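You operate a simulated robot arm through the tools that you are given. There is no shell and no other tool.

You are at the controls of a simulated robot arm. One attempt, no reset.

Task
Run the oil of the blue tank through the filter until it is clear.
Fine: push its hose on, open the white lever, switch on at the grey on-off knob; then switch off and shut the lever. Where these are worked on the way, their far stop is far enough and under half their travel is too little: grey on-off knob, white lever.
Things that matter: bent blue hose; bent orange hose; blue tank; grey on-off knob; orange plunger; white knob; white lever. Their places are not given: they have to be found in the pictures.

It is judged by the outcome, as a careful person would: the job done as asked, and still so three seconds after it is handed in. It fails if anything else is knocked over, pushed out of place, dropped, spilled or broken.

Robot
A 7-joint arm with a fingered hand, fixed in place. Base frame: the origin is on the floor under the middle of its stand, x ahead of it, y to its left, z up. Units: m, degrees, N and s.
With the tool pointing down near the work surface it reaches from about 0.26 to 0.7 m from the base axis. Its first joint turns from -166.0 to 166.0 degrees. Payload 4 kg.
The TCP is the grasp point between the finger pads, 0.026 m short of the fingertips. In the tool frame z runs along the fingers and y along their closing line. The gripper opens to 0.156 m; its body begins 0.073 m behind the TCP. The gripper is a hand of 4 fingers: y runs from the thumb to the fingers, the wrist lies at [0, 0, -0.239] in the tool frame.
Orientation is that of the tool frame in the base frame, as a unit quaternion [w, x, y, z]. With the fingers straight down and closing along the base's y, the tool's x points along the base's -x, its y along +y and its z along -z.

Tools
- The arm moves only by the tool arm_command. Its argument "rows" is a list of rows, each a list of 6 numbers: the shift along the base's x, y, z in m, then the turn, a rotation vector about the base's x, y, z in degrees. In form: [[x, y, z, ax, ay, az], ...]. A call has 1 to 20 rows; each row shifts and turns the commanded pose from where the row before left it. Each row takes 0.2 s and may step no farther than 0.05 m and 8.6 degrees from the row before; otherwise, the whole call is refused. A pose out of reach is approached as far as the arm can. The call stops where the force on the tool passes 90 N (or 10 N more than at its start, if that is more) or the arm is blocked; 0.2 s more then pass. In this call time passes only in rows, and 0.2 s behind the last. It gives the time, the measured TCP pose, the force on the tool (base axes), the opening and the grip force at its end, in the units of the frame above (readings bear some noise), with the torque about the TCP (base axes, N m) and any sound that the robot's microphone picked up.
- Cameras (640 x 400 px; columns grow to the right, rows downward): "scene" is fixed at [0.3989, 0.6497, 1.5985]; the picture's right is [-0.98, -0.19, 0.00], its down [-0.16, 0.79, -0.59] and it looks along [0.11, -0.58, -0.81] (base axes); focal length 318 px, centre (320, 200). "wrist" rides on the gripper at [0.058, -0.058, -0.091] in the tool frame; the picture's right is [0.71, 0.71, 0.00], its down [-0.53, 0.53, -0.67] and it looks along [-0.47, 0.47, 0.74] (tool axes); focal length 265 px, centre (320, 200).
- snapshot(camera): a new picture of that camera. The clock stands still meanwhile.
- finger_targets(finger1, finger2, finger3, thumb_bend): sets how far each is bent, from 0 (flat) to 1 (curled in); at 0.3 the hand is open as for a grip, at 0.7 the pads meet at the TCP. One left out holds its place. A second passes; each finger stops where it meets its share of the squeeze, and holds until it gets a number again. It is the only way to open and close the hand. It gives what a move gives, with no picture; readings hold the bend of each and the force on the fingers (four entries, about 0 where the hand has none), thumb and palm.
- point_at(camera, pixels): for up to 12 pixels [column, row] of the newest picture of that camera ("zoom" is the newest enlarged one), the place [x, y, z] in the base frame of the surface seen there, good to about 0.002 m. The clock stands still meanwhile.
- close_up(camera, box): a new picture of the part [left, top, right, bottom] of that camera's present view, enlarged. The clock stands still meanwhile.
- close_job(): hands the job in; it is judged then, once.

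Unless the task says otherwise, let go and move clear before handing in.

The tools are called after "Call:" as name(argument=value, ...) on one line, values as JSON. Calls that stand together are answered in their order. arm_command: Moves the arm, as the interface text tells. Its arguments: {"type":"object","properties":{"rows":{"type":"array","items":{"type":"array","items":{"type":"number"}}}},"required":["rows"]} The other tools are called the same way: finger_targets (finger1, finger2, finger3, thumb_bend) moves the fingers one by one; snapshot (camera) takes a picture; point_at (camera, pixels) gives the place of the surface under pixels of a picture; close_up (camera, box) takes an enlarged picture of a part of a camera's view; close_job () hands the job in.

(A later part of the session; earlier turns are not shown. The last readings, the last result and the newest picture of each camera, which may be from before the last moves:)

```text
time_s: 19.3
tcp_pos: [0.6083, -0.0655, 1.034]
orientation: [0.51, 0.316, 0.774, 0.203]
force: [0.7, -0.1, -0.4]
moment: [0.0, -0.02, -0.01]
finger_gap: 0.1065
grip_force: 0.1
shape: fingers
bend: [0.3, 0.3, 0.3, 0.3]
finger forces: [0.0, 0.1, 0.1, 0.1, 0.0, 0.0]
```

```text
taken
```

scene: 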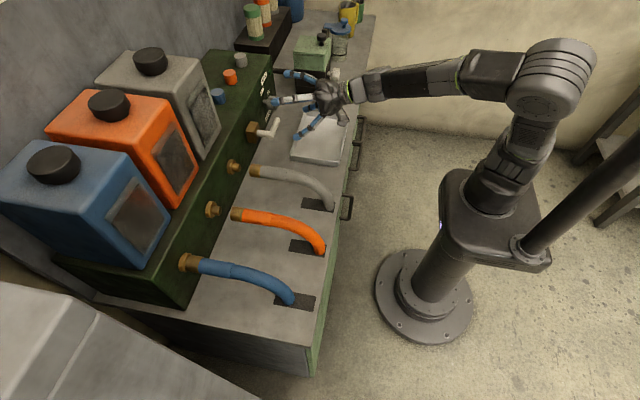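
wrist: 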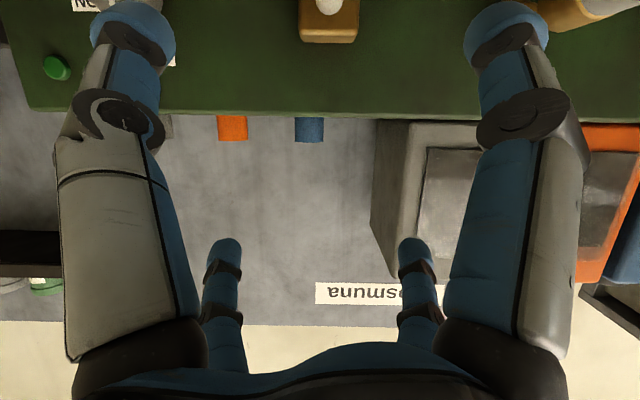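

The elbow is now high and clear, and the hand points about 23° below horizontal at (0.608,-0.066,1.034). There is a sign at wrist (360,293); I'll enlarge it before going on.

Call:
close_up(camera="wrist", box=[300, 260, 440, 320])

Call:
arm_command(rows=[[0.0, -0.012, -0.02, 0, -7.6, 0], [0.0, -0.012, -0.02, 0, -7.6, 0], [0.0, -0.01, -0.02, 0, -7.0, 0]])

Call:
snapshot(camera="wrist")

Call:
snapshot(camera="scene")

```text
4.57 times, centred on (370, 290) of wrist
```

zoom: 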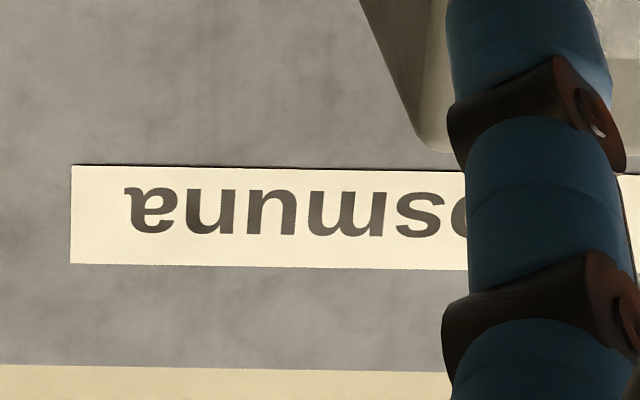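

```text
time_s: 20.1
tcp_pos: [0.6074, -0.0984, 0.9747]
orientation: [0.65, 0.271, 0.661, 0.258]
force: [0.2, 0.2, 0.0]
moment: [-0.02, 0.0, 0.0]
finger_gap: 0.1063
grip_force: 0.2
shape: fingers
bend: [0.3, 0.3, 0.3, 0.3]
finger forces: [0.0, 0.0, 0.0, 0.0, 0.0, 0.1]
```

```text
taken
```

wrist: 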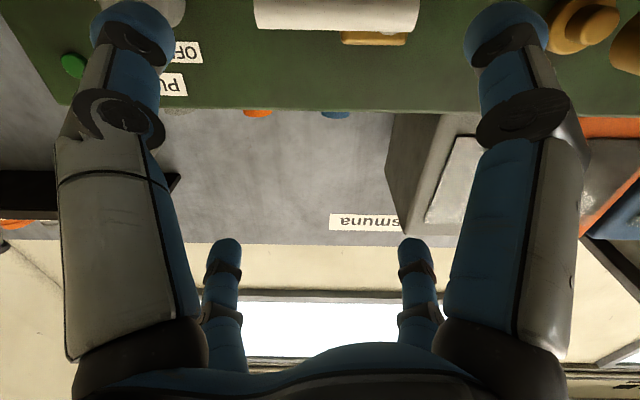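

```text
taken
```

scene: 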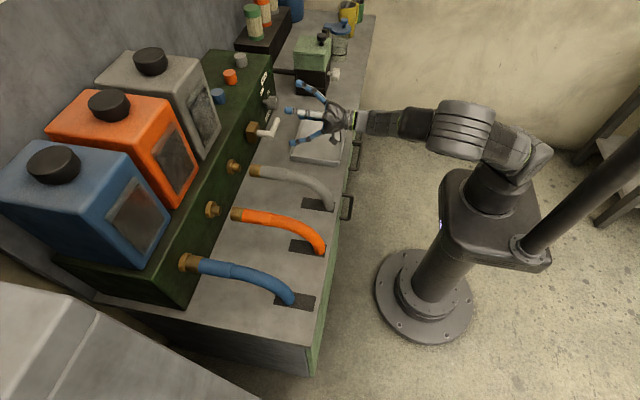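

The sign is only a brand name ("Osmuna"). The tool axis now points along +x; I'll lower to the lever's height z≈0.917 with y≈-0.10, still short of it at x≈0.607.

Call:
arm_command(rows=[[0, 0, -0.02, 0, 0, 0], [0, 0, -0.02, 0, 0, 0], [0, 0, -0.018, 0, 0, 0]])

Call:
snapshot(camera="wrist")

Call:
close_up(camera="scene", box=[220, 60, 400, 180])

```text
time_s: 20.9
tcp_pos: [0.6082, -0.0972, 0.9166]
orientation: [0.649, 0.271, 0.661, 0.26]
force: [-0.2, 0.4, 0.9]
moment: [0.04, 0.01, -0.02]
finger_gap: 0.1064
grip_force: 0.0
shape: fingers
bend: [0.3, 0.3, 0.3, 0.3]
finger forces: [0.0, 0.0, 0.0, 0.1, 0.0, 0.0]
```

```text
taken
```

wrist: 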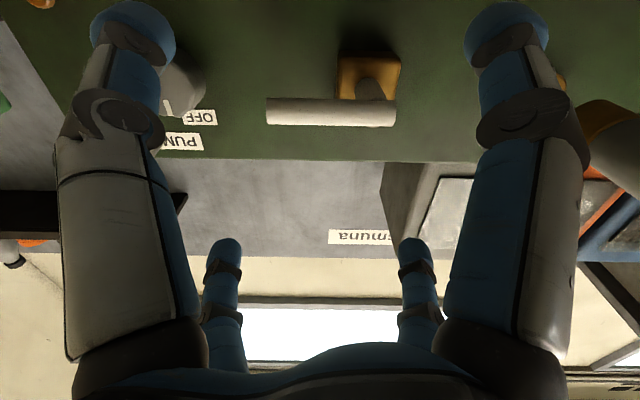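

```text
3.33 times, centred on (310, 120) of scene
```

zoom: 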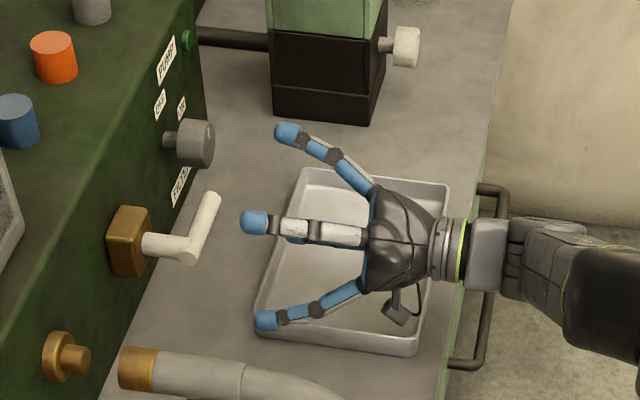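

The hand is level with the lever handle (wrist picture (330,112)), but the wrist camera now hangs below the hand, over the tray. I'll check the tray's rim height to judge clearance.

Call:
close_up(camera="scene", box=[280, 100, 376, 170])

Call:
point_at(camera="zoom", pixels=[[90, 300], [165, 125], [100, 260], [250, 375], [425, 155], [300, 115], [390, 340], [365, 325], [200, 320], [350, 240], [440, 230], [130, 210]])

```text
5.71 times, centred on (328, 135) of scene
```

zoom: 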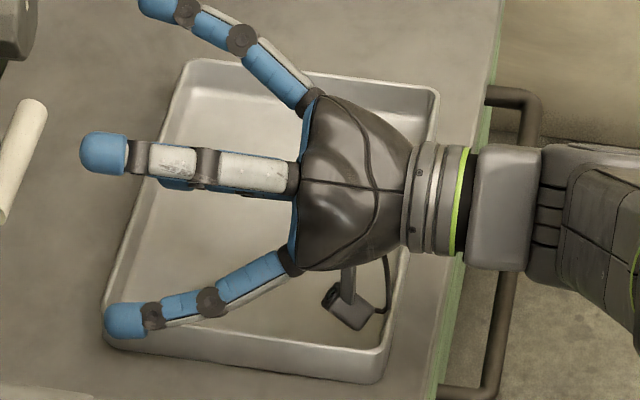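

```text
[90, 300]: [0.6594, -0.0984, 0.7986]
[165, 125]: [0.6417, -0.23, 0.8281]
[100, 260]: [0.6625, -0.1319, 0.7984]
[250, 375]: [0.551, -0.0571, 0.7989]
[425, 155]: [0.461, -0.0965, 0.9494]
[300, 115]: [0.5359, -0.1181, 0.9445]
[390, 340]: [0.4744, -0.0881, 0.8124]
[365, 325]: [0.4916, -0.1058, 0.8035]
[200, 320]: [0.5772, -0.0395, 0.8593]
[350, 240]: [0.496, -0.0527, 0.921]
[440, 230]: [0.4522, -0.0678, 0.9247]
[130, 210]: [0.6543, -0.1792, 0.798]
```

The tray's rim is at z≈0.828, so the low-hanging camera is too close for comfort. I'll raise the hand by 0.07 and roll it about its own axis so the camera ends up on top.

Call:
arm_command(rows=[[0, 0, 0.035, 0, 0, 0], [0, 0, 0.035, 0, 0, 0], [0, 0, 0, -8.5, 0, 0], [0, 0, 0, -8.5, 0, 0], [0, 0, 0, -8.5, 0, 0], [0, 0, 0, -8.5, 0, 0], [0, 0, 0, -8.5, 0, 0], [0, 0, 0, -8.5, 0, 0], [0, 0, 0, -8.5, 0, 0], [0, 0, 0, -8.5, 0, 0], [0, 0, 0, -8.5, 0, 0], [0, 0, 0, -8.5, 0, 0]])

Call:
snapshot(camera="scene")

```text
time_s: 23.5
tcp_pos: [0.6066, -0.097, 0.9851]
orientation: [0.661, -0.239, 0.663, -0.257]
force: [0.2, 0.3, 0.2]
moment: [0.02, -0.01, -0.01]
finger_gap: 0.1062
grip_force: 0.0
shape: fingers
bend: [0.3, 0.3, 0.3, 0.3]
finger forces: [0.0, 0.1, 0.0, 0.0, 0.0, 0.0]
```

```text
taken
```

scene: 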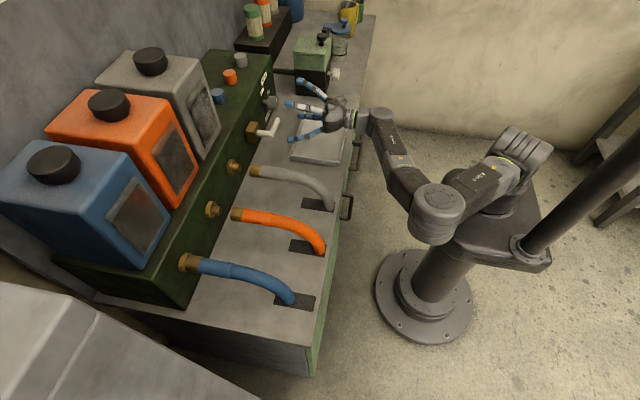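

The roll is halfway (camera now on the -y side) and the elbow has swung to the near side, around scene (435,205). I'll continue the roll in two shorter goes, watching the arm.

Call:
arm_command(rows=[[0, 0, 0, -8.5, 0, 0], [0, 0, 0, -8.5, 0, 0], [0, 0, 0, -8.5, 0, 0], [0, 0, 0, -8.5, 0, 0], [0, 0, 0, -8.5, 0, 0]])

Call:
snapshot(camera="scene")

```text
time_s: 24.7
tcp_pos: [0.608, -0.0974, 0.9863]
orientation: [0.53, -0.463, 0.525, -0.478]
force: [0.5, -0.7, -0.2]
moment: [-0.05, 0.0, -0.03]
finger_gap: 0.1066
grip_force: 0.2
shape: fingers
bend: [0.3, 0.3, 0.3, 0.3]
finger forces: [0.1, 0.0, 0.0, 0.0, 0.0, 0.1]
```

```text
taken
```

scene: 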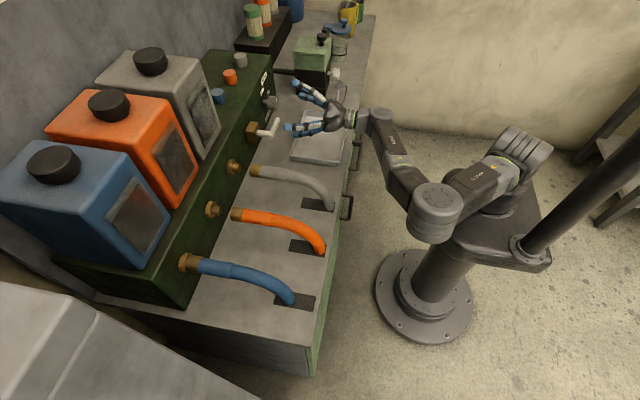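

The elbow stayed put this time and only the hand rolled. Another 45° brings the camera on top.

Call:
arm_command(rows=[[0, 0, 0, -8.5, 0, 0], [0, 0, 0, -8.5, 0, 0], [0, 0, 0, -8.5, 0, 0], [0, 0, 0, -8.5, 0, 0], [0, 0, 0, -8.5, 0, 0], [0, 0, 0, -8.5, 0, 0]])

Call:
snapshot(camera="scene")

Call:
snapshot(camera="wrist")

```text
time_s: 26.1
tcp_pos: [0.6074, -0.0966, 0.9855]
orientation: [-0.28, 0.646, -0.267, 0.658]
force: [0.1, 0.1, 0.3]
moment: [0.01, 0.01, 0.02]
finger_gap: 0.1062
grip_force: 0.0
shape: fingers
bend: [0.3, 0.3, 0.3, 0.3]
finger forces: [0.0, 0.1, 0.0, 0.0, 0.0, 0.0]
```

```text
taken
```

scene: 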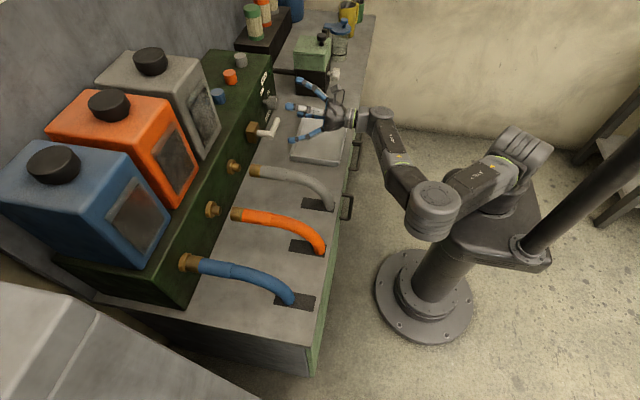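

```text
taken
```

wrist: 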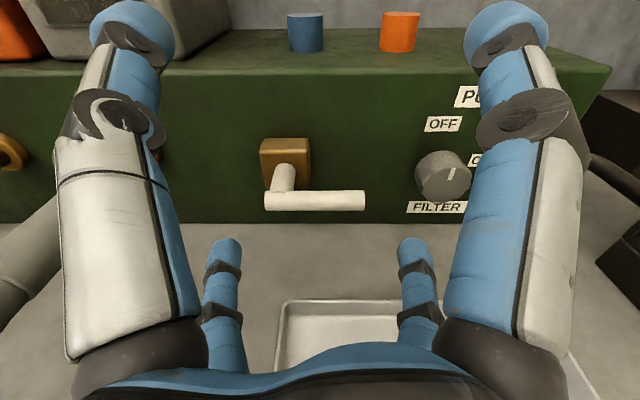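

Now the wrist camera shows the panel upright: lever handle at (315,200) pointing right (-y), knob at (442,175). I'll enlarge it to read details.

Call:
close_up(camera="wrist", box=[230, 80, 490, 240])

Call:
point_at(camera="wrist", pixels=[[285, 147], [300, 180], [270, 200], [360, 200], [315, 193], [442, 178], [452, 170], [442, 152], [420, 178], [468, 180], [444, 125], [474, 160]])

```text
2.46 times, centred on (360, 160) of wrist
```

zoom: 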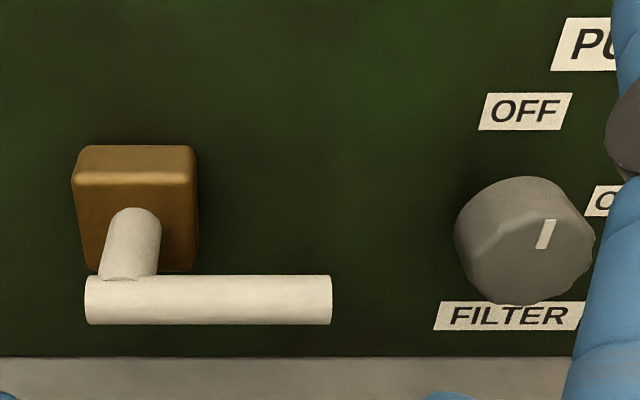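

```text
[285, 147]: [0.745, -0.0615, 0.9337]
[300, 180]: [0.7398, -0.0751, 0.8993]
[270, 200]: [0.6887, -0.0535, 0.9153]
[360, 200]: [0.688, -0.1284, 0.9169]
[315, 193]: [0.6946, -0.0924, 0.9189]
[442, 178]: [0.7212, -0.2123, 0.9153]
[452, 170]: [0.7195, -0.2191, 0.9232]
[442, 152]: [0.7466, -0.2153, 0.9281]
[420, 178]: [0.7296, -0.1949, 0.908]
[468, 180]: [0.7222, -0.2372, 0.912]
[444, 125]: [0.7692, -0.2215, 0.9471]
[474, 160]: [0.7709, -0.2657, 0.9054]
```

The handle spans y≈-0.052 to -0.131 at x≈0.695, z≈0.908, with the spindle at y≈-0.06. I'll lower to its height and move forward so the open fingers surround it at y≈-0.105.

Call:
arm_command(rows=[[0, -0.003, -0.026, 0, 0, 0], [0, -0.003, -0.026, 0, 0, 0], [0, -0.002, -0.0255, 0, 0, 0], [0.02, 0, 0, 0, 0, 0], [0.02, 0, 0, 0, 0, 0]])

Call:
snapshot(camera="wrist")

Call:
close_up(camera="scene", box=[220, 60, 400, 180])

```text
time_s: 27.3
tcp_pos: [0.6483, -0.1067, 0.9088]
orientation: [-0.279, 0.645, -0.269, 0.658]
force: [0.4, 0.0, 0.4]
moment: [0.0, 0.0, -0.01]
finger_gap: 0.1064
grip_force: 0.0
shape: fingers
bend: [0.3, 0.3, 0.3, 0.3]
finger forces: [0.0, 0.0, 0.1, 0.0, 0.0, 0.0]
```

```text
taken
```

wrist: 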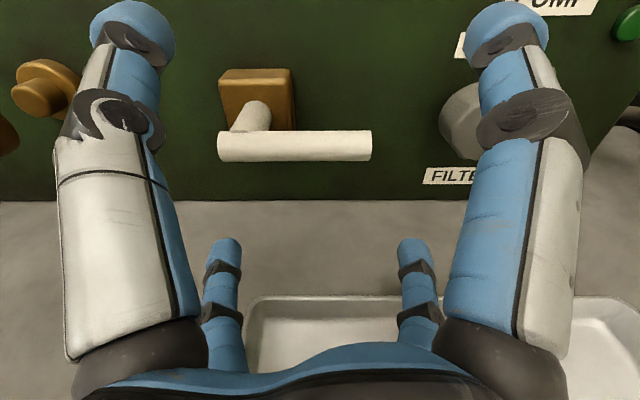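

```text
3.33 times, centred on (310, 120) of scene
```

zoom: 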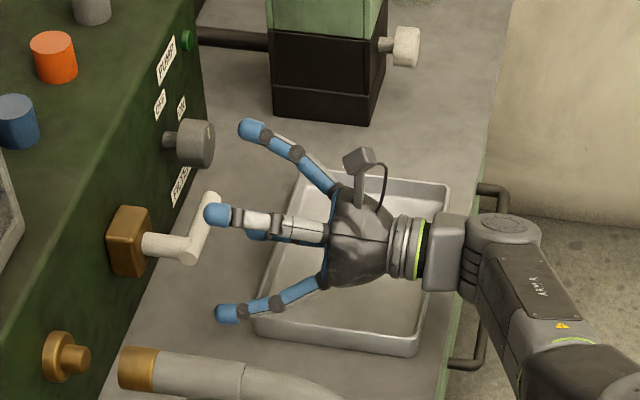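

The open fingers are lined up around the handle (wrist picture (300,145)). I'll go forward 0.045 m with a slight +y shift to stay clear of the knob.

Call:
arm_command(rows=[[0.015, 0.003, 0, 0, 0, 0], [0.015, 0.003, 0, 0, 0, 0], [0.015, 0, 0, 0, 0, 0]])

Call:
snapshot(camera="wrist")

Call:
close_up(camera="scene", box=[220, 60, 400, 180])

```text
time_s: 28.1
tcp_pos: [0.692, -0.0995, 0.9068]
orientation: [-0.28, 0.646, -0.269, 0.658]
force: [0.4, -0.8, 0.2]
moment: [0.04, 0.02, -0.02]
finger_gap: 0.1064
grip_force: 0.0
shape: fingers
bend: [0.3, 0.3, 0.3, 0.3]
finger forces: [0.0, 0.0, 0.0, 0.1, 0.0, 0.1]
```

```text
taken
```

wrist: 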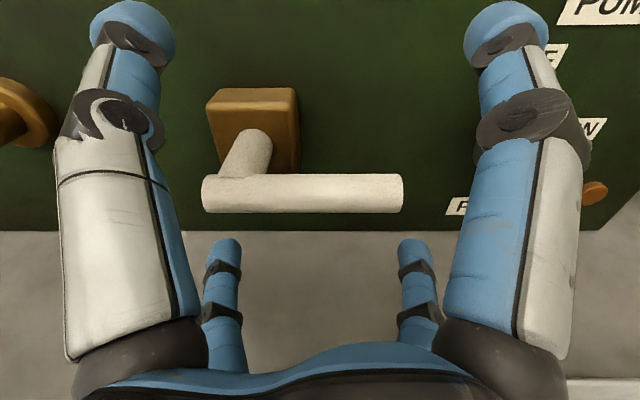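

```text
3.33 times, centred on (310, 120) of scene
```

zoom: 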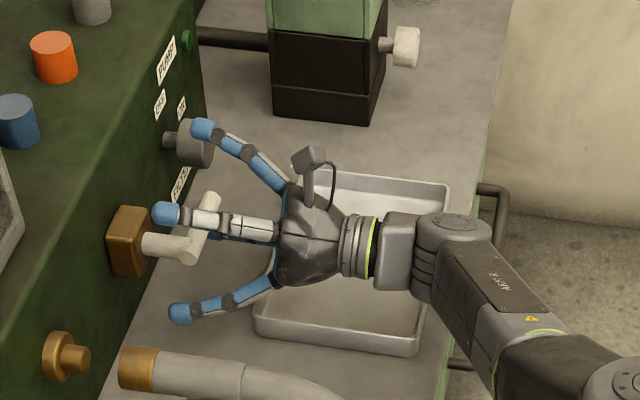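

The handle is now centred at the TCP (wrist picture (300,193)). I'll close the fingers around it.

Call:
finger_targets(finger1=0.62, finger2=0.62, finger3=0.62, thumb_bend=0.62)

Call:
snapshot(camera="wrist")

Call:
close_up(camera="scene", box=[220, 80, 340, 160])

```text
time_s: 29.1
tcp_pos: [0.693, -0.0994, 0.9078]
orientation: [-0.28, 0.645, -0.267, 0.658]
force: [0.2, 0.0, -0.2]
moment: [0.01, 0.01, -0.01]
finger_gap: 0.0178
grip_force: 0.0
shape: fingers
bend: [0.62, 0.62, 0.62, 0.62]
finger forces: [0.1, 0.0, 0.0, 0.1, 0.0, 0.0]
```

```text
taken
```

wrist: 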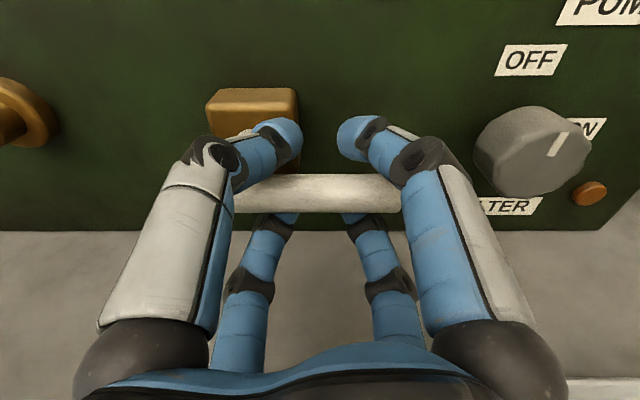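

```text
5.00 times, centred on (280, 120) of scene
```

zoom: 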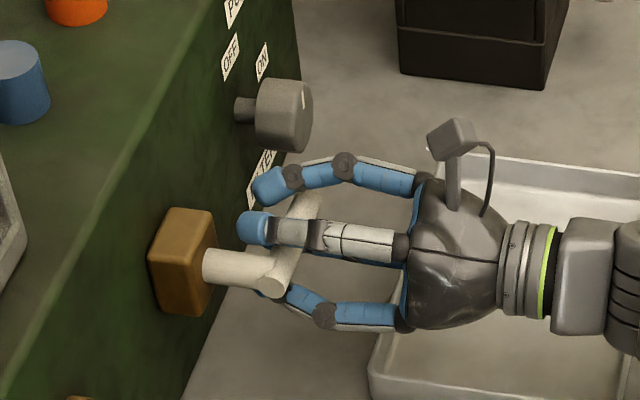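

The handle is caged, two fingers above and two below. I'll snug them up a little.

Call:
finger_targets(finger1=0.7, finger2=0.7, finger3=0.7, thumb_bend=0.7)

Call:
snapshot(camera="wrist")

```text
time_s: 30.1
tcp_pos: [0.693, -0.0994, 0.9089]
orientation: [-0.281, 0.645, -0.266, 0.659]
force: [3.7, 2.6, 6.7]
moment: [0.03, -0.01, -0.04]
finger_gap: 0.0021
grip_force: 4.4
shape: fingers
bend: [0.68, 0.69, 0.69, 0.67]
finger forces: [2.1, 0.0, 0.1, 0.0, 6.6, 0.0]
```

```text
taken
```

wrist: 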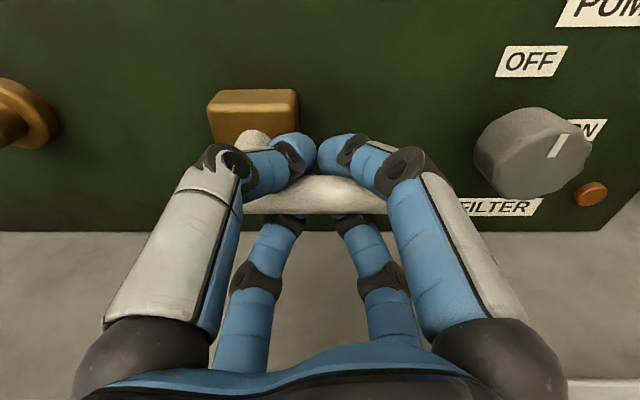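

The fingers hold the handle lightly and 6.7 N downward has not moved it. I'll try it gently upward a few millimetres, following the arc.

Call:
arm_command(rows=[[0, 0, 0.004, -5, 0, 0], [0, 0.0005, 0.004, -5, 0, 0]])

Call:
snapshot(camera="wrist")

```text
time_s: 30.7
tcp_pos: [0.6926, -0.0993, 0.9143]
orientation: [-0.223, 0.669, -0.21, 0.678]
force: [2.9, 0.9, -3.9]
moment: [0.08, 0.04, 0.0]
finger_gap: 0.0002
grip_force: 4.7
shape: fingers
bend: [0.7, 0.68, 0.68, 0.68]
finger forces: [0.0, 4.1, 2.7, 0.0, 3.2, 0.0]
```

```text
taken
```

wrist: 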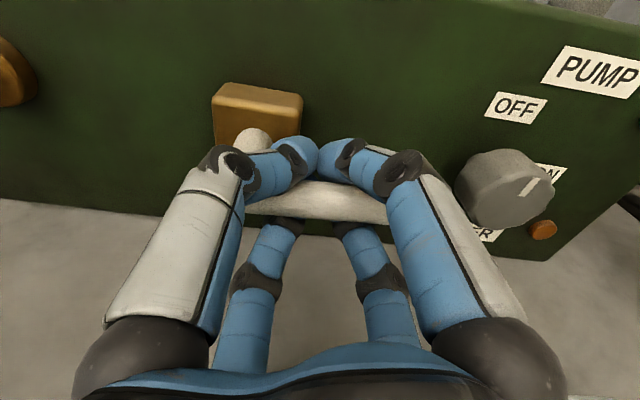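

The handle still looks parallel to the panel's lower edge, with only about 4 N resisting. I'll push up a little more.

Call:
arm_command(rows=[[0, 0.0005, 0.004, 0, 0, 0], [0, 0.001, 0.004, 0, 0, 0]])

Call:
snapshot(camera="wrist")

```text
time_s: 31.3
tcp_pos: [0.6925, -0.0979, 0.9224]
orientation: [-0.223, 0.668, -0.21, 0.679]
force: [1.0, -1.5, -6.1]
moment: [-0.06, 0.05, 0.02]
finger_gap: 0.0
grip_force: 3.7
shape: fingers
bend: [0.7, 0.68, 0.67, 0.69]
finger forces: [0.0, 2.7, 4.9, 0.0, 0.1, 0.0]
```

```text
taken
```

wrist: 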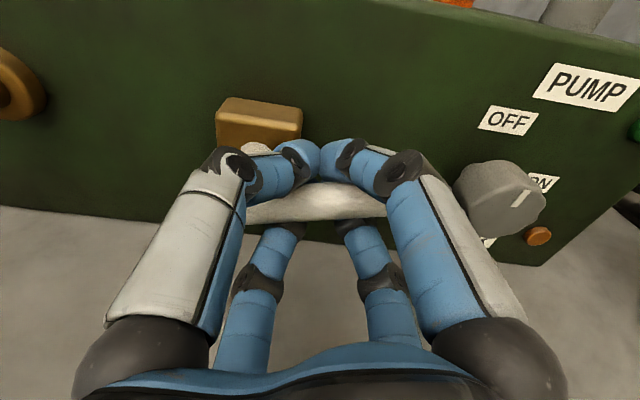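

The handle has started turning upward (it is now tilted against the panel), with a light resistance of about 6 N, so up is the way. I'll follow the arc with matching roll.

Call:
arm_command(rows=[[0, 0.0026, 0.0044, -8, 0, 0], [0, 0.0029, 0.0047, -8, 0, 0], [0, 0.0036, 0.0043, -8, 0, 0], [0, 0.0042, 0.0037, -8, 0, 0]])

Call:
snapshot(camera="wrist")

Call:
close_up(camera="scene", box=[220, 80, 340, 160])

```text
time_s: 32.3
tcp_pos: [0.6914, -0.0846, 1.0683]
orientation: [-0.038, 0.711, -0.023, 0.702]
force: [-0.5, -0.1, 0.6]
moment: [0.03, -0.01, 0.02]
finger_gap: 0.0001
grip_force: 0.1
shape: fingers
bend: [0.69, 0.69, 0.68, 0.69]
finger forces: [0.1, 0.0, 0.0, 0.0, 0.0, 0.0]
out of reach, approached as far as the arm can: row 2, 3, 4
```

```text
taken
```

wrist: 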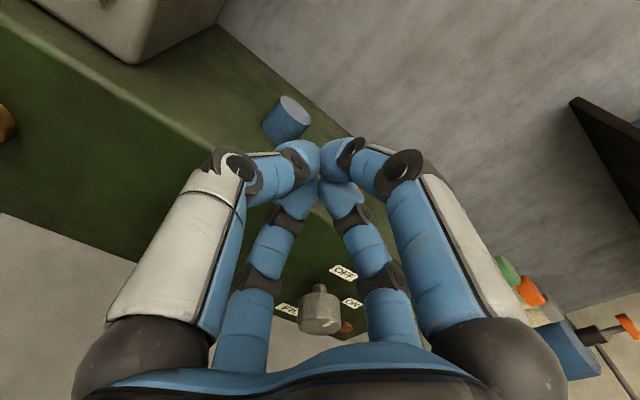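

```text
5.00 times, centred on (280, 120) of scene
```

zoom: 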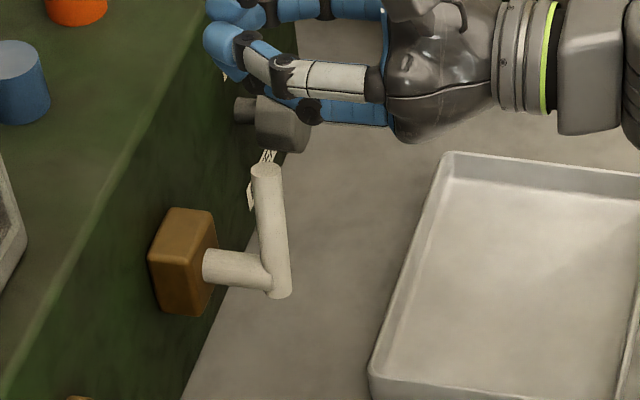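

The last rows went out of reach (a roll limit) and the arm drifted up to z=1.068, off the lever; nothing shows force. I'll check where the lever and knob stand now.

Call:
snapshot(camera="scene")

Call:
point_at(camera="zoom", pixels=[[268, 172], [270, 185], [274, 230], [278, 285], [230, 268], [285, 130], [180, 230]])

Call:
close_up(camera="wrist", box=[260, 240, 400, 350])

```text
taken
```

scene: 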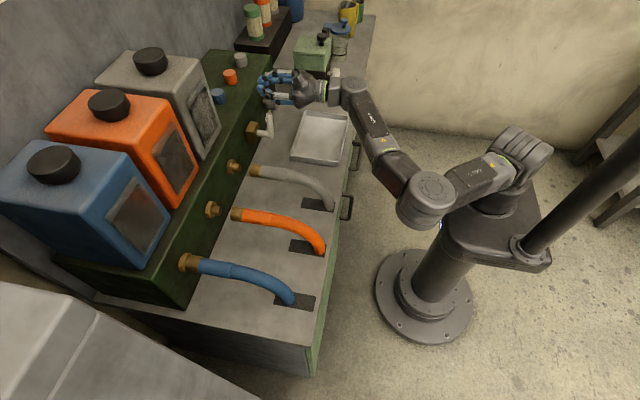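

```text
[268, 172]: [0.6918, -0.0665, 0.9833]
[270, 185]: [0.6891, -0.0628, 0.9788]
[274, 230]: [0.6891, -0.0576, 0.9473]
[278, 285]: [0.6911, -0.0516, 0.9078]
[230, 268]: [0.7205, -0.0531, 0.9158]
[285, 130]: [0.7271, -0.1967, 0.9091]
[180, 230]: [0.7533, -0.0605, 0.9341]
```

```text
3.64 times, centred on (330, 295) of wrist
```

zoom: 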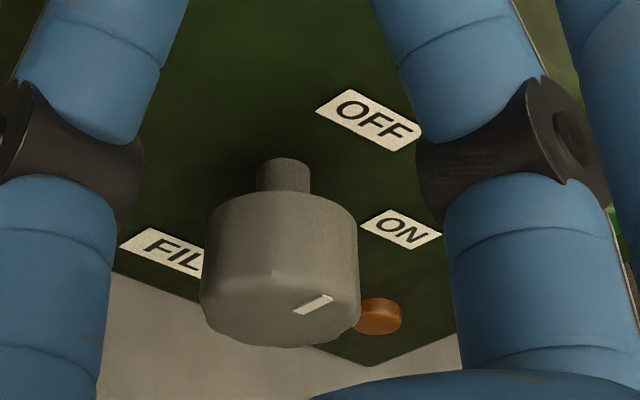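

The lever now stands nearly upright (tip at (0.69,-0.066,0.983)) and the knob is still at OFF. I'll back the hand off a little, undo part of the roll, and then nudge the lever on to its stop.

Call:
arm_command(rows=[[-0.02, -0.01, 0.01, 8, 0, 0], [-0.02, -0.01, 0.0, 8, 0, 0]])

Call:
snapshot(camera="scene")

```text
time_s: 32.9
tcp_pos: [0.651, -0.105, 1.0776]
orientation: [-0.126, 0.692, -0.114, 0.702]
force: [0.1, 0.3, -0.1]
moment: [-0.03, 0.0, -0.01]
finger_gap: 0.0001
grip_force: 0.1
shape: fingers
bend: [0.69, 0.69, 0.68, 0.69]
finger forces: [0.0, 0.0, 0.1, 0.0, 0.1, 0.0]
```

```text
taken
```

scene: 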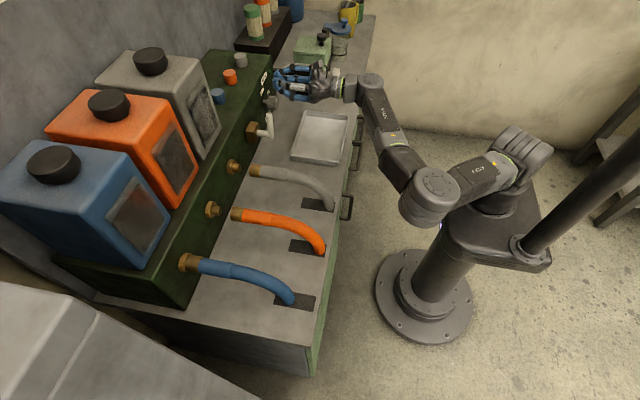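

The hand responds as commanded again. I'll roll back to camera-up and lower to z≈0.965 at y≈-0.13, short of the lever in x, for a look.

Call:
arm_command(rows=[[0, -0.01, -0.03, 8, 0, 0], [0, -0.01, -0.03, 8, 0, 0], [0, -0.005, -0.03, 8, 0, 0], [0, 0, -0.022, 0, 0, 0]])

Call:
snapshot(camera="wrist")

Call:
close_up(camera="scene", box=[220, 70, 340, 150])

```text
time_s: 33.9
tcp_pos: [0.6506, -0.1302, 0.9654]
orientation: [-0.27, 0.65, -0.257, 0.663]
force: [-0.5, 0.3, -0.6]
moment: [0.01, 0.04, -0.02]
finger_gap: 0.0
grip_force: 0.0
shape: fingers
bend: [0.69, 0.69, 0.68, 0.69]
finger forces: [0.1, 0.0, 0.0, 0.1, 0.0, 0.0]
```

```text
taken
```

wrist: 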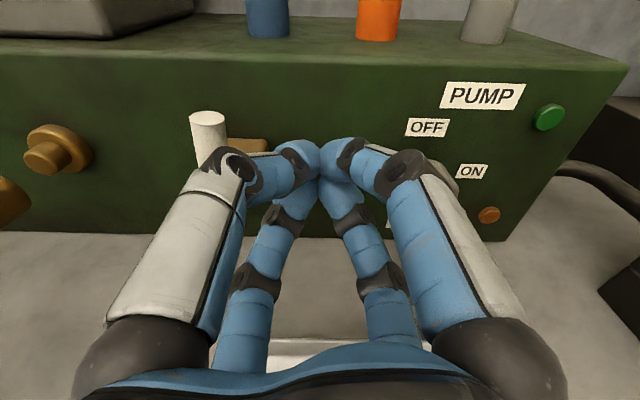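

```text
5.00 times, centred on (280, 110) of scene
```

zoom: 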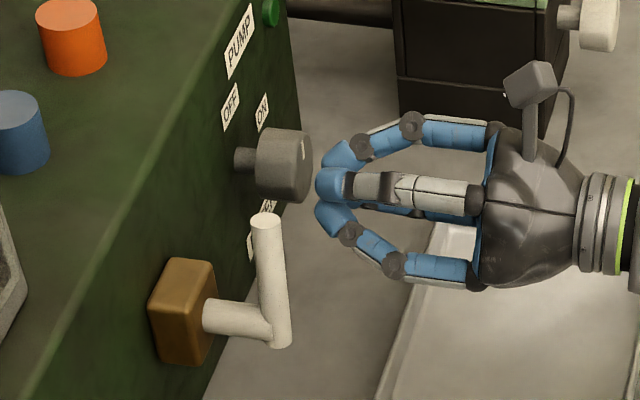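

The lever stands upright, leaning slightly toward -y. I'll move forward beside it and then nudge it in +y to its stop with small steps.

Call:
arm_command(rows=[[0.019, 0, 0, 0, 0, 0], [0.019, 0, 0, 0, 0, 0], [0, 0.012, 0, 0, 0, 0], [0, 0.012, 0, 0, 0, 0]])

Call:
snapshot(camera="wrist")

Call:
close_up(camera="scene", box=[220, 70, 340, 150])

```text
time_s: 34.9
tcp_pos: [0.6891, -0.1057, 0.9655]
orientation: [-0.268, 0.65, -0.256, 0.663]
force: [-0.7, -0.8, -1.0]
moment: [0.03, 0.02, -0.01]
finger_gap: 0.0001
grip_force: 0.1
shape: fingers
bend: [0.69, 0.69, 0.68, 0.69]
finger forces: [0.1, 0.0, 0.0, 0.0, 0.0, 0.0]
```

```text
taken
```

wrist: 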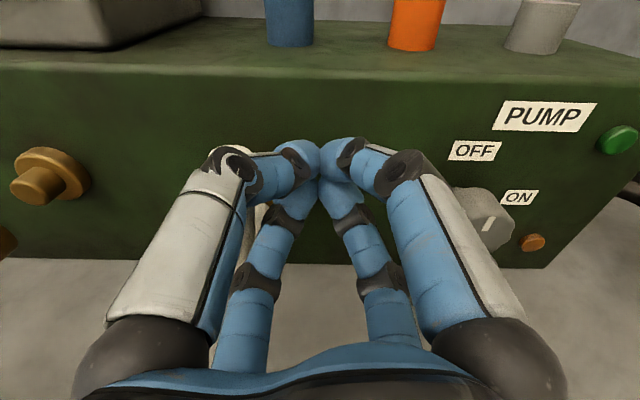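

```text
5.00 times, centred on (280, 110) of scene
```

zoom: 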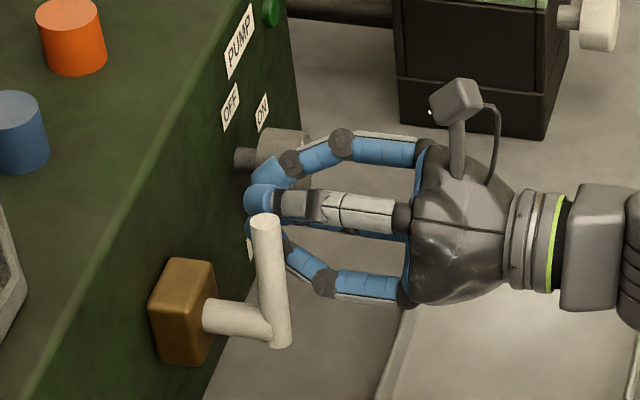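

No contact yet (force ~1 N). I'll continue in +y with small steps.

Call:
arm_command(rows=[[0, 0.005, 0, 0, 0, 0], [0, 0.005, 0, 0, 0, 0], [0, 0.004, 0, 0, 0, 0]])

Call:
close_up(camera="scene", box=[220, 70, 340, 150])

```text
time_s: 35.7
tcp_pos: [0.6895, -0.0932, 0.9658]
orientation: [-0.268, 0.649, -0.258, 0.663]
force: [0.1, -6.5, 0.8]
moment: [-0.17, 0.0, 0.0]
finger_gap: 0.0
grip_force: 3.3
shape: fingers
bend: [0.69, 0.69, 0.69, 0.69]
finger forces: [0.0, 0.0, 6.3, 0.0, 0.0, 0.0]
```

```text
5.00 times, centred on (280, 110) of scene
```

zoom: 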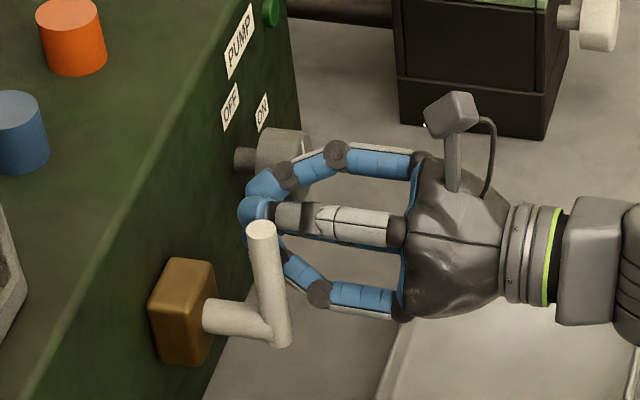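

Contact made: the lever tip moved (zoom (265,222) → (261,230)) at about 6.5 N. I'll keep on until it stops.

Call:
arm_command(rows=[[0, 0.004, 0, 0, 0, 0], [0, 0.004, 0, 0, 0, 0], [0, 0.004, 0, 0, 0, 0]])

Call:
close_up(camera="scene", box=[220, 70, 340, 150])

```text
time_s: 36.5
tcp_pos: [0.688, -0.0873, 0.9667]
orientation: [-0.265, 0.648, -0.261, 0.665]
force: [-8.3, -30.5, 4.5]
moment: [0.0, -0.02, 0.08]
finger_gap: 0.0002
grip_force: 16.0
shape: fingers
bend: [0.69, 0.67, 0.71, 0.71]
finger forces: [0.0, 0.0, 14.4, 0.0, 16.8, 0.1]
```

```text
5.00 times, centred on (280, 110) of scene
```

zoom: 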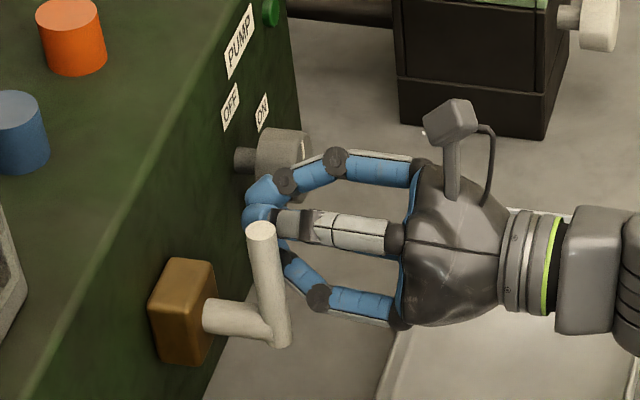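

The lever met its far stop (30 N, no further motion), so it's fully open. I'll ease off in -y, back out, open the hand and line up with the knob at about y=-0.217, z=0.907.

Call:
arm_command(rows=[[0, -0.012, 0, 0, 0, 0], [0, -0.015, 0, 0, 0, 0], [-0.03, 0, 0, 0, 0, 0], [-0.03, 0, 0, 0, 0, 0], [-0.02, -0.02, 0, 0, 0, 0], [0, -0.03, -0.01, 0, 0, 0], [0, -0.03, -0.02, 0, 0, 0], [0, -0.02, -0.025, 0, 0, 0]])

Call:
finger_targets(finger1=0.3, finger2=0.3, finger3=0.3, thumb_bend=0.3)

Call:
snapshot(camera="wrist")

Call:
snapshot(camera="scene")

```text
time_s: 38.3
tcp_pos: [0.61, -0.2073, 0.9114]
orientation: [-0.269, 0.65, -0.256, 0.663]
force: [0.1, 1.0, 0.6]
moment: [0.03, -0.02, 0.01]
finger_gap: 0.0
grip_force: 0.0
shape: fingers
bend: [0.69, 0.69, 0.68, 0.7]
finger forces: [0.1, 0.0, 0.0, 0.0, 0.1, 0.0]
```

```text
time_s: 39.3
tcp_pos: [0.6105, -0.2062, 0.91]
orientation: [-0.269, 0.65, -0.256, 0.663]
force: [0.3, -0.1, -0.3]
moment: [0.03, 0.01, -0.01]
finger_gap: 0.1062
grip_force: 0.0
shape: fingers
bend: [0.3, 0.3, 0.3, 0.3]
finger forces: [0.0, 0.0, 0.0, 0.0, 0.0, 0.0]
```

```text
taken
```

wrist: 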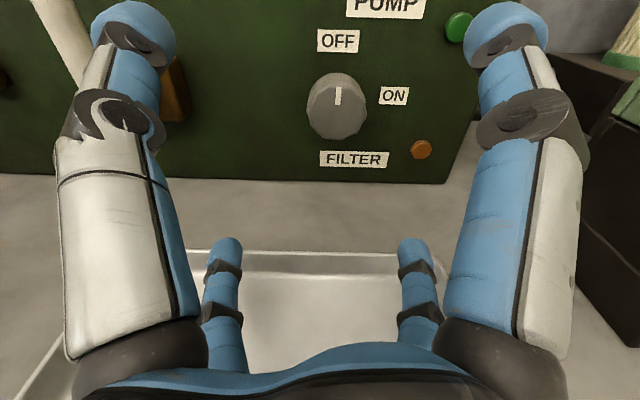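

```text
taken
```

scene: 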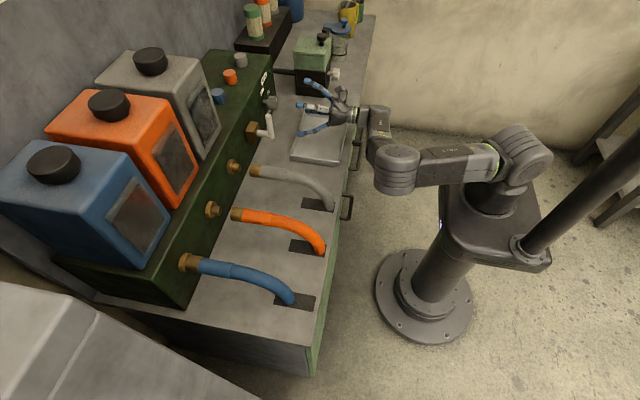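

The knob is clearly seen at (337,105) with its pointer up at OFF. I'll measure its face to centre the grip.

Call:
close_up(camera="wrist", box=[280, 20, 480, 180])

Call:
point_at(camera="wrist", pixels=[[312, 108], [362, 105], [338, 88], [338, 130], [337, 110], [338, 97], [337, 76], [318, 90], [356, 90], [394, 97], [338, 41], [421, 150]])

```text
2.50 times, centred on (380, 100) of wrist
```

zoom: 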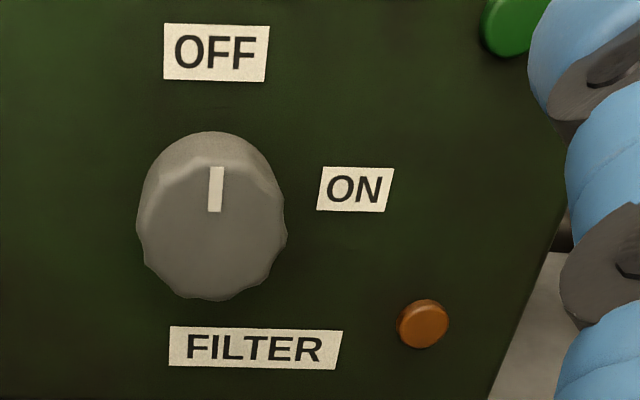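

```text
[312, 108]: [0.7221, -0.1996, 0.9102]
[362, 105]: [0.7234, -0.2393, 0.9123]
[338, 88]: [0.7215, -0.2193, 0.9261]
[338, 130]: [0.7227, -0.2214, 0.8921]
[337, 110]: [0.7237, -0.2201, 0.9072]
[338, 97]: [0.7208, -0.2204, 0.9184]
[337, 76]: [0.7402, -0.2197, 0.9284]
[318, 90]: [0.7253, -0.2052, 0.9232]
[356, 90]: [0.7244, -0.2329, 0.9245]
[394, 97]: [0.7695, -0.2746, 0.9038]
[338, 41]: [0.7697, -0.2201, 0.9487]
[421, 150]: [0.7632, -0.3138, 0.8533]
```

The knob's middle is at about y=-0.220, z=0.905, face at x≈0.722. I'll line up and move forward so the fingers surround it with the TCP at x≈0.72.

Call:
arm_command(rows=[[0.01, -0.013, -0.005, 0, 0, 0], [0.025, 0, 0, 0, 0, 0], [0.025, 0, 0, 0, 0, 0], [0.02, 0, 0, 0, 0, 0], [0.015, 0, 0, 0, 0, 0]])

Call:
snapshot(camera="wrist")

Call:
close_up(camera="scene", box=[220, 60, 370, 160])

```text
time_s: 40.5
tcp_pos: [0.7059, -0.2181, 0.9053]
orientation: [-0.268, 0.65, -0.256, 0.663]
force: [0.0, 0.5, 0.1]
moment: [0.0, 0.01, -0.01]
finger_gap: 0.1063
grip_force: 0.0
shape: fingers
bend: [0.3, 0.3, 0.3, 0.3]
finger forces: [0.1, 0.0, 0.0, 0.0, 0.0, 0.1]
```

```text
taken
```

wrist: 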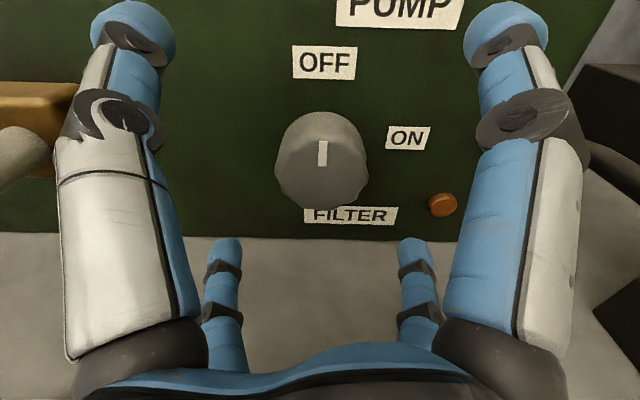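

```text
4.00 times, centred on (295, 110) of scene
```

zoom: 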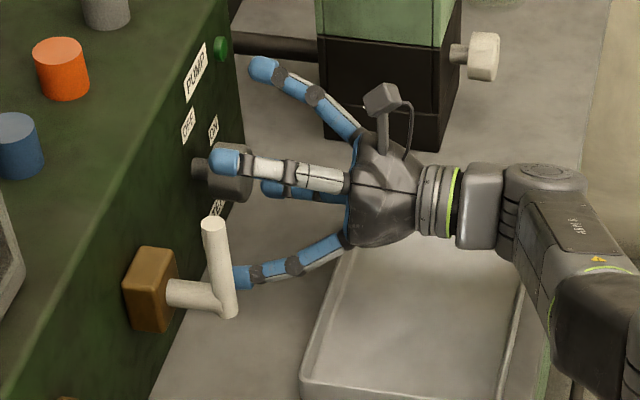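

The knob is centred between the fingers. I'll go forward 0.016 m more and close on it.

Call:
arm_command(rows=[[0.008, -0.001, 0, 0, 0, 0], [0.008, 0, 0, 0, 0, 0]])

Call:
finger_targets(finger1=0.56, finger2=0.56, finger3=0.56, thumb_bend=0.56)

Call:
snapshot(camera="wrist")

```text
time_s: 41.1
tcp_pos: [0.7222, -0.2208, 0.9057]
orientation: [-0.268, 0.651, -0.256, 0.663]
force: [-0.6, -0.1, 0.4]
moment: [0.01, 0.0, 0.02]
finger_gap: 0.1063
grip_force: 0.2
shape: fingers
bend: [0.3, 0.3, 0.3, 0.3]
finger forces: [0.0, 0.0, 0.0, 0.1, 0.1, 0.1]
```

```text
time_s: 42.1
tcp_pos: [0.7213, -0.2208, 0.906]
orientation: [-0.269, 0.65, -0.257, 0.663]
force: [0.2, -0.2, 0.3]
moment: [0.03, 0.02, 0.01]
finger_gap: 0.0347
grip_force: 0.1
shape: fingers
bend: [0.56, 0.56, 0.56, 0.56]
finger forces: [0.0, 0.0, 0.0, 0.0, 0.0, 0.1]
```

```text
taken
```

wrist: 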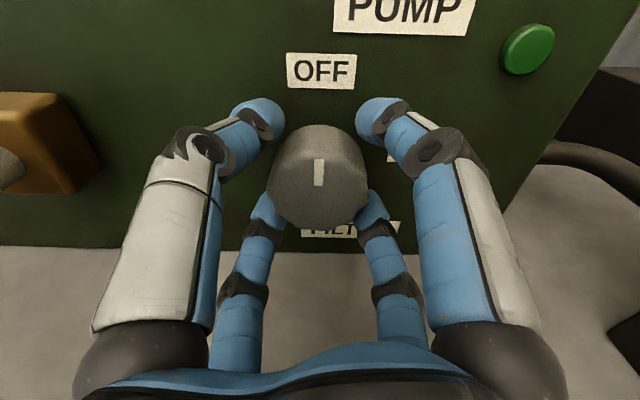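

All four fingers are around the knob, not yet touching. I'll close to grip it.

Call:
finger_targets(finger1=0.7, finger2=0.7, finger3=0.7, thumb_bend=0.7)

Call:
snapshot(camera="wrist")

```text
time_s: 43.1
tcp_pos: [0.7228, -0.2198, 0.9058]
orientation: [-0.269, 0.65, -0.256, 0.663]
force: [-2.6, 4.6, 5.7]
moment: [0.0, -0.14, 0.15]
finger_gap: 0.0251
grip_force: 17.8
shape: fingers
bend: [0.59, 0.58, 0.58, 0.61]
finger forces: [6.1, 6.7, 6.9, 0.0, 16.0, 0.1]
```

```text
taken
```

wrist: 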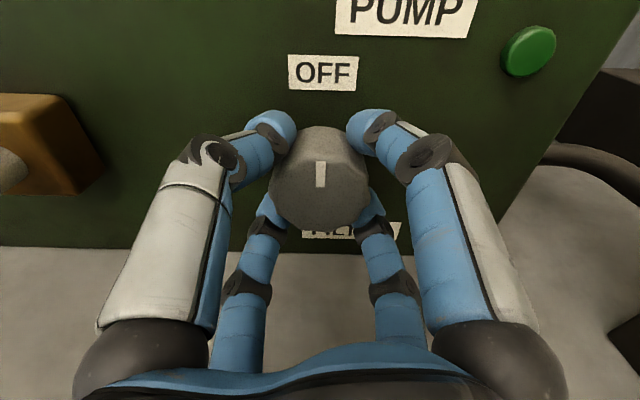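

The knob is held firmly (6–16 N per finger). I'll turn it +40° about x (toward ON) and check.

Call:
arm_command(rows=[[0, 0, 0, 8, 0, 0], [0, 0, 0, 8, 0, 0], [0, 0, 0, 8, 0, 0], [0, 0, 0, 8, 0, 0], [0, 0, 0, 8, 0, 0]])

Call:
snapshot(camera="wrist")

Call:
snapshot(camera="scene")

```text
time_s: 44.3
tcp_pos: [0.7192, -0.2212, 0.9053]
orientation: [-0.476, 0.518, -0.469, 0.534]
force: [5.6, 3.5, 6.6]
moment: [0.01, -0.12, 0.12]
finger_gap: 0.0247
grip_force: 17.4
shape: fingers
bend: [0.59, 0.58, 0.58, 0.61]
finger forces: [5.5, 6.7, 7.3, 0.0, 14.7, 0.0]
```

```text
taken
```

wrist: 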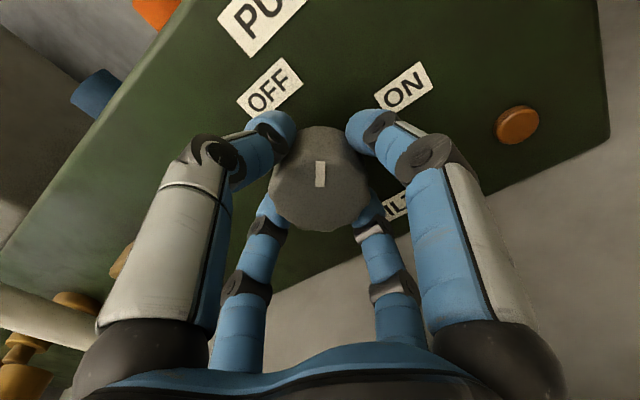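

```text
taken
```

scene: 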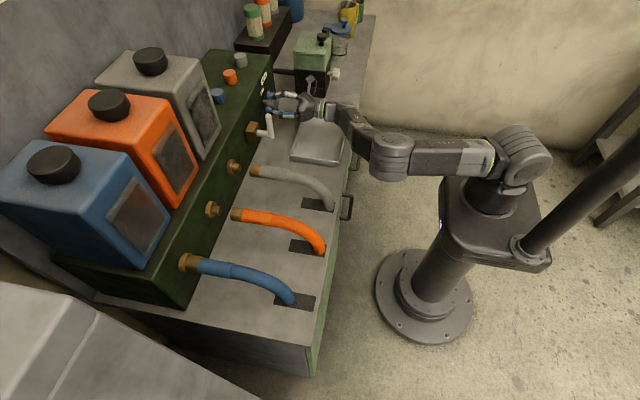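

The knob turned along with the hand: the pointer is now midway between OFF and ON. I'll turn the other 48°.

Call:
arm_command(rows=[[0, 0, 0, 8, 0, 0], [0, 0, 0, 8, 0, 0], [0, 0, 0, 8, 0, 0], [0, 0, 0, 8, 0, 0], [0, 0, 0, 8, 0, 0], [0, 0, 0, 8, 0, 0]])

Call:
snapshot(camera="wrist")

Call:
snapshot(camera="scene")

```text
time_s: 45.7
tcp_pos: [0.7213, -0.2216, 0.9051]
orientation: [0.645, -0.28, 0.646, -0.298]
force: [5.1, -1.6, 3.3]
moment: [-0.05, -0.04, -0.03]
finger_gap: 0.0253
grip_force: 16.9
shape: fingers
bend: [0.59, 0.58, 0.58, 0.61]
finger forces: [6.2, 7.6, 6.7, 0.0, 13.1, 0.1]
```

```text
taken
```

wrist: 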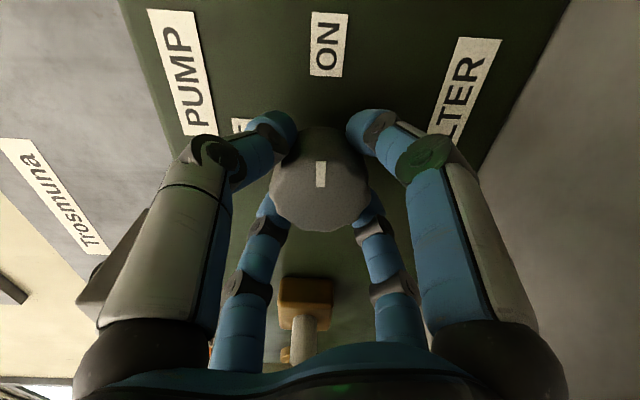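

```text
taken
```

scene: 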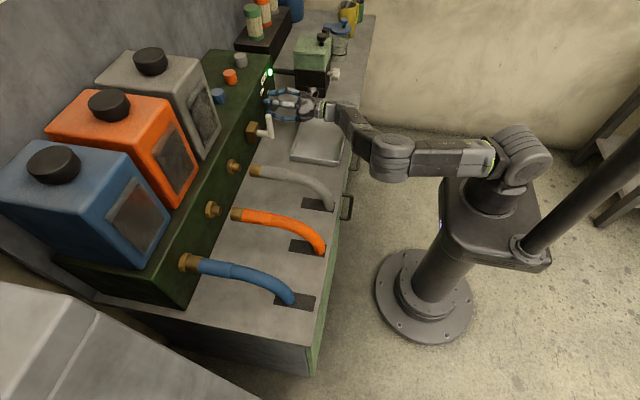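

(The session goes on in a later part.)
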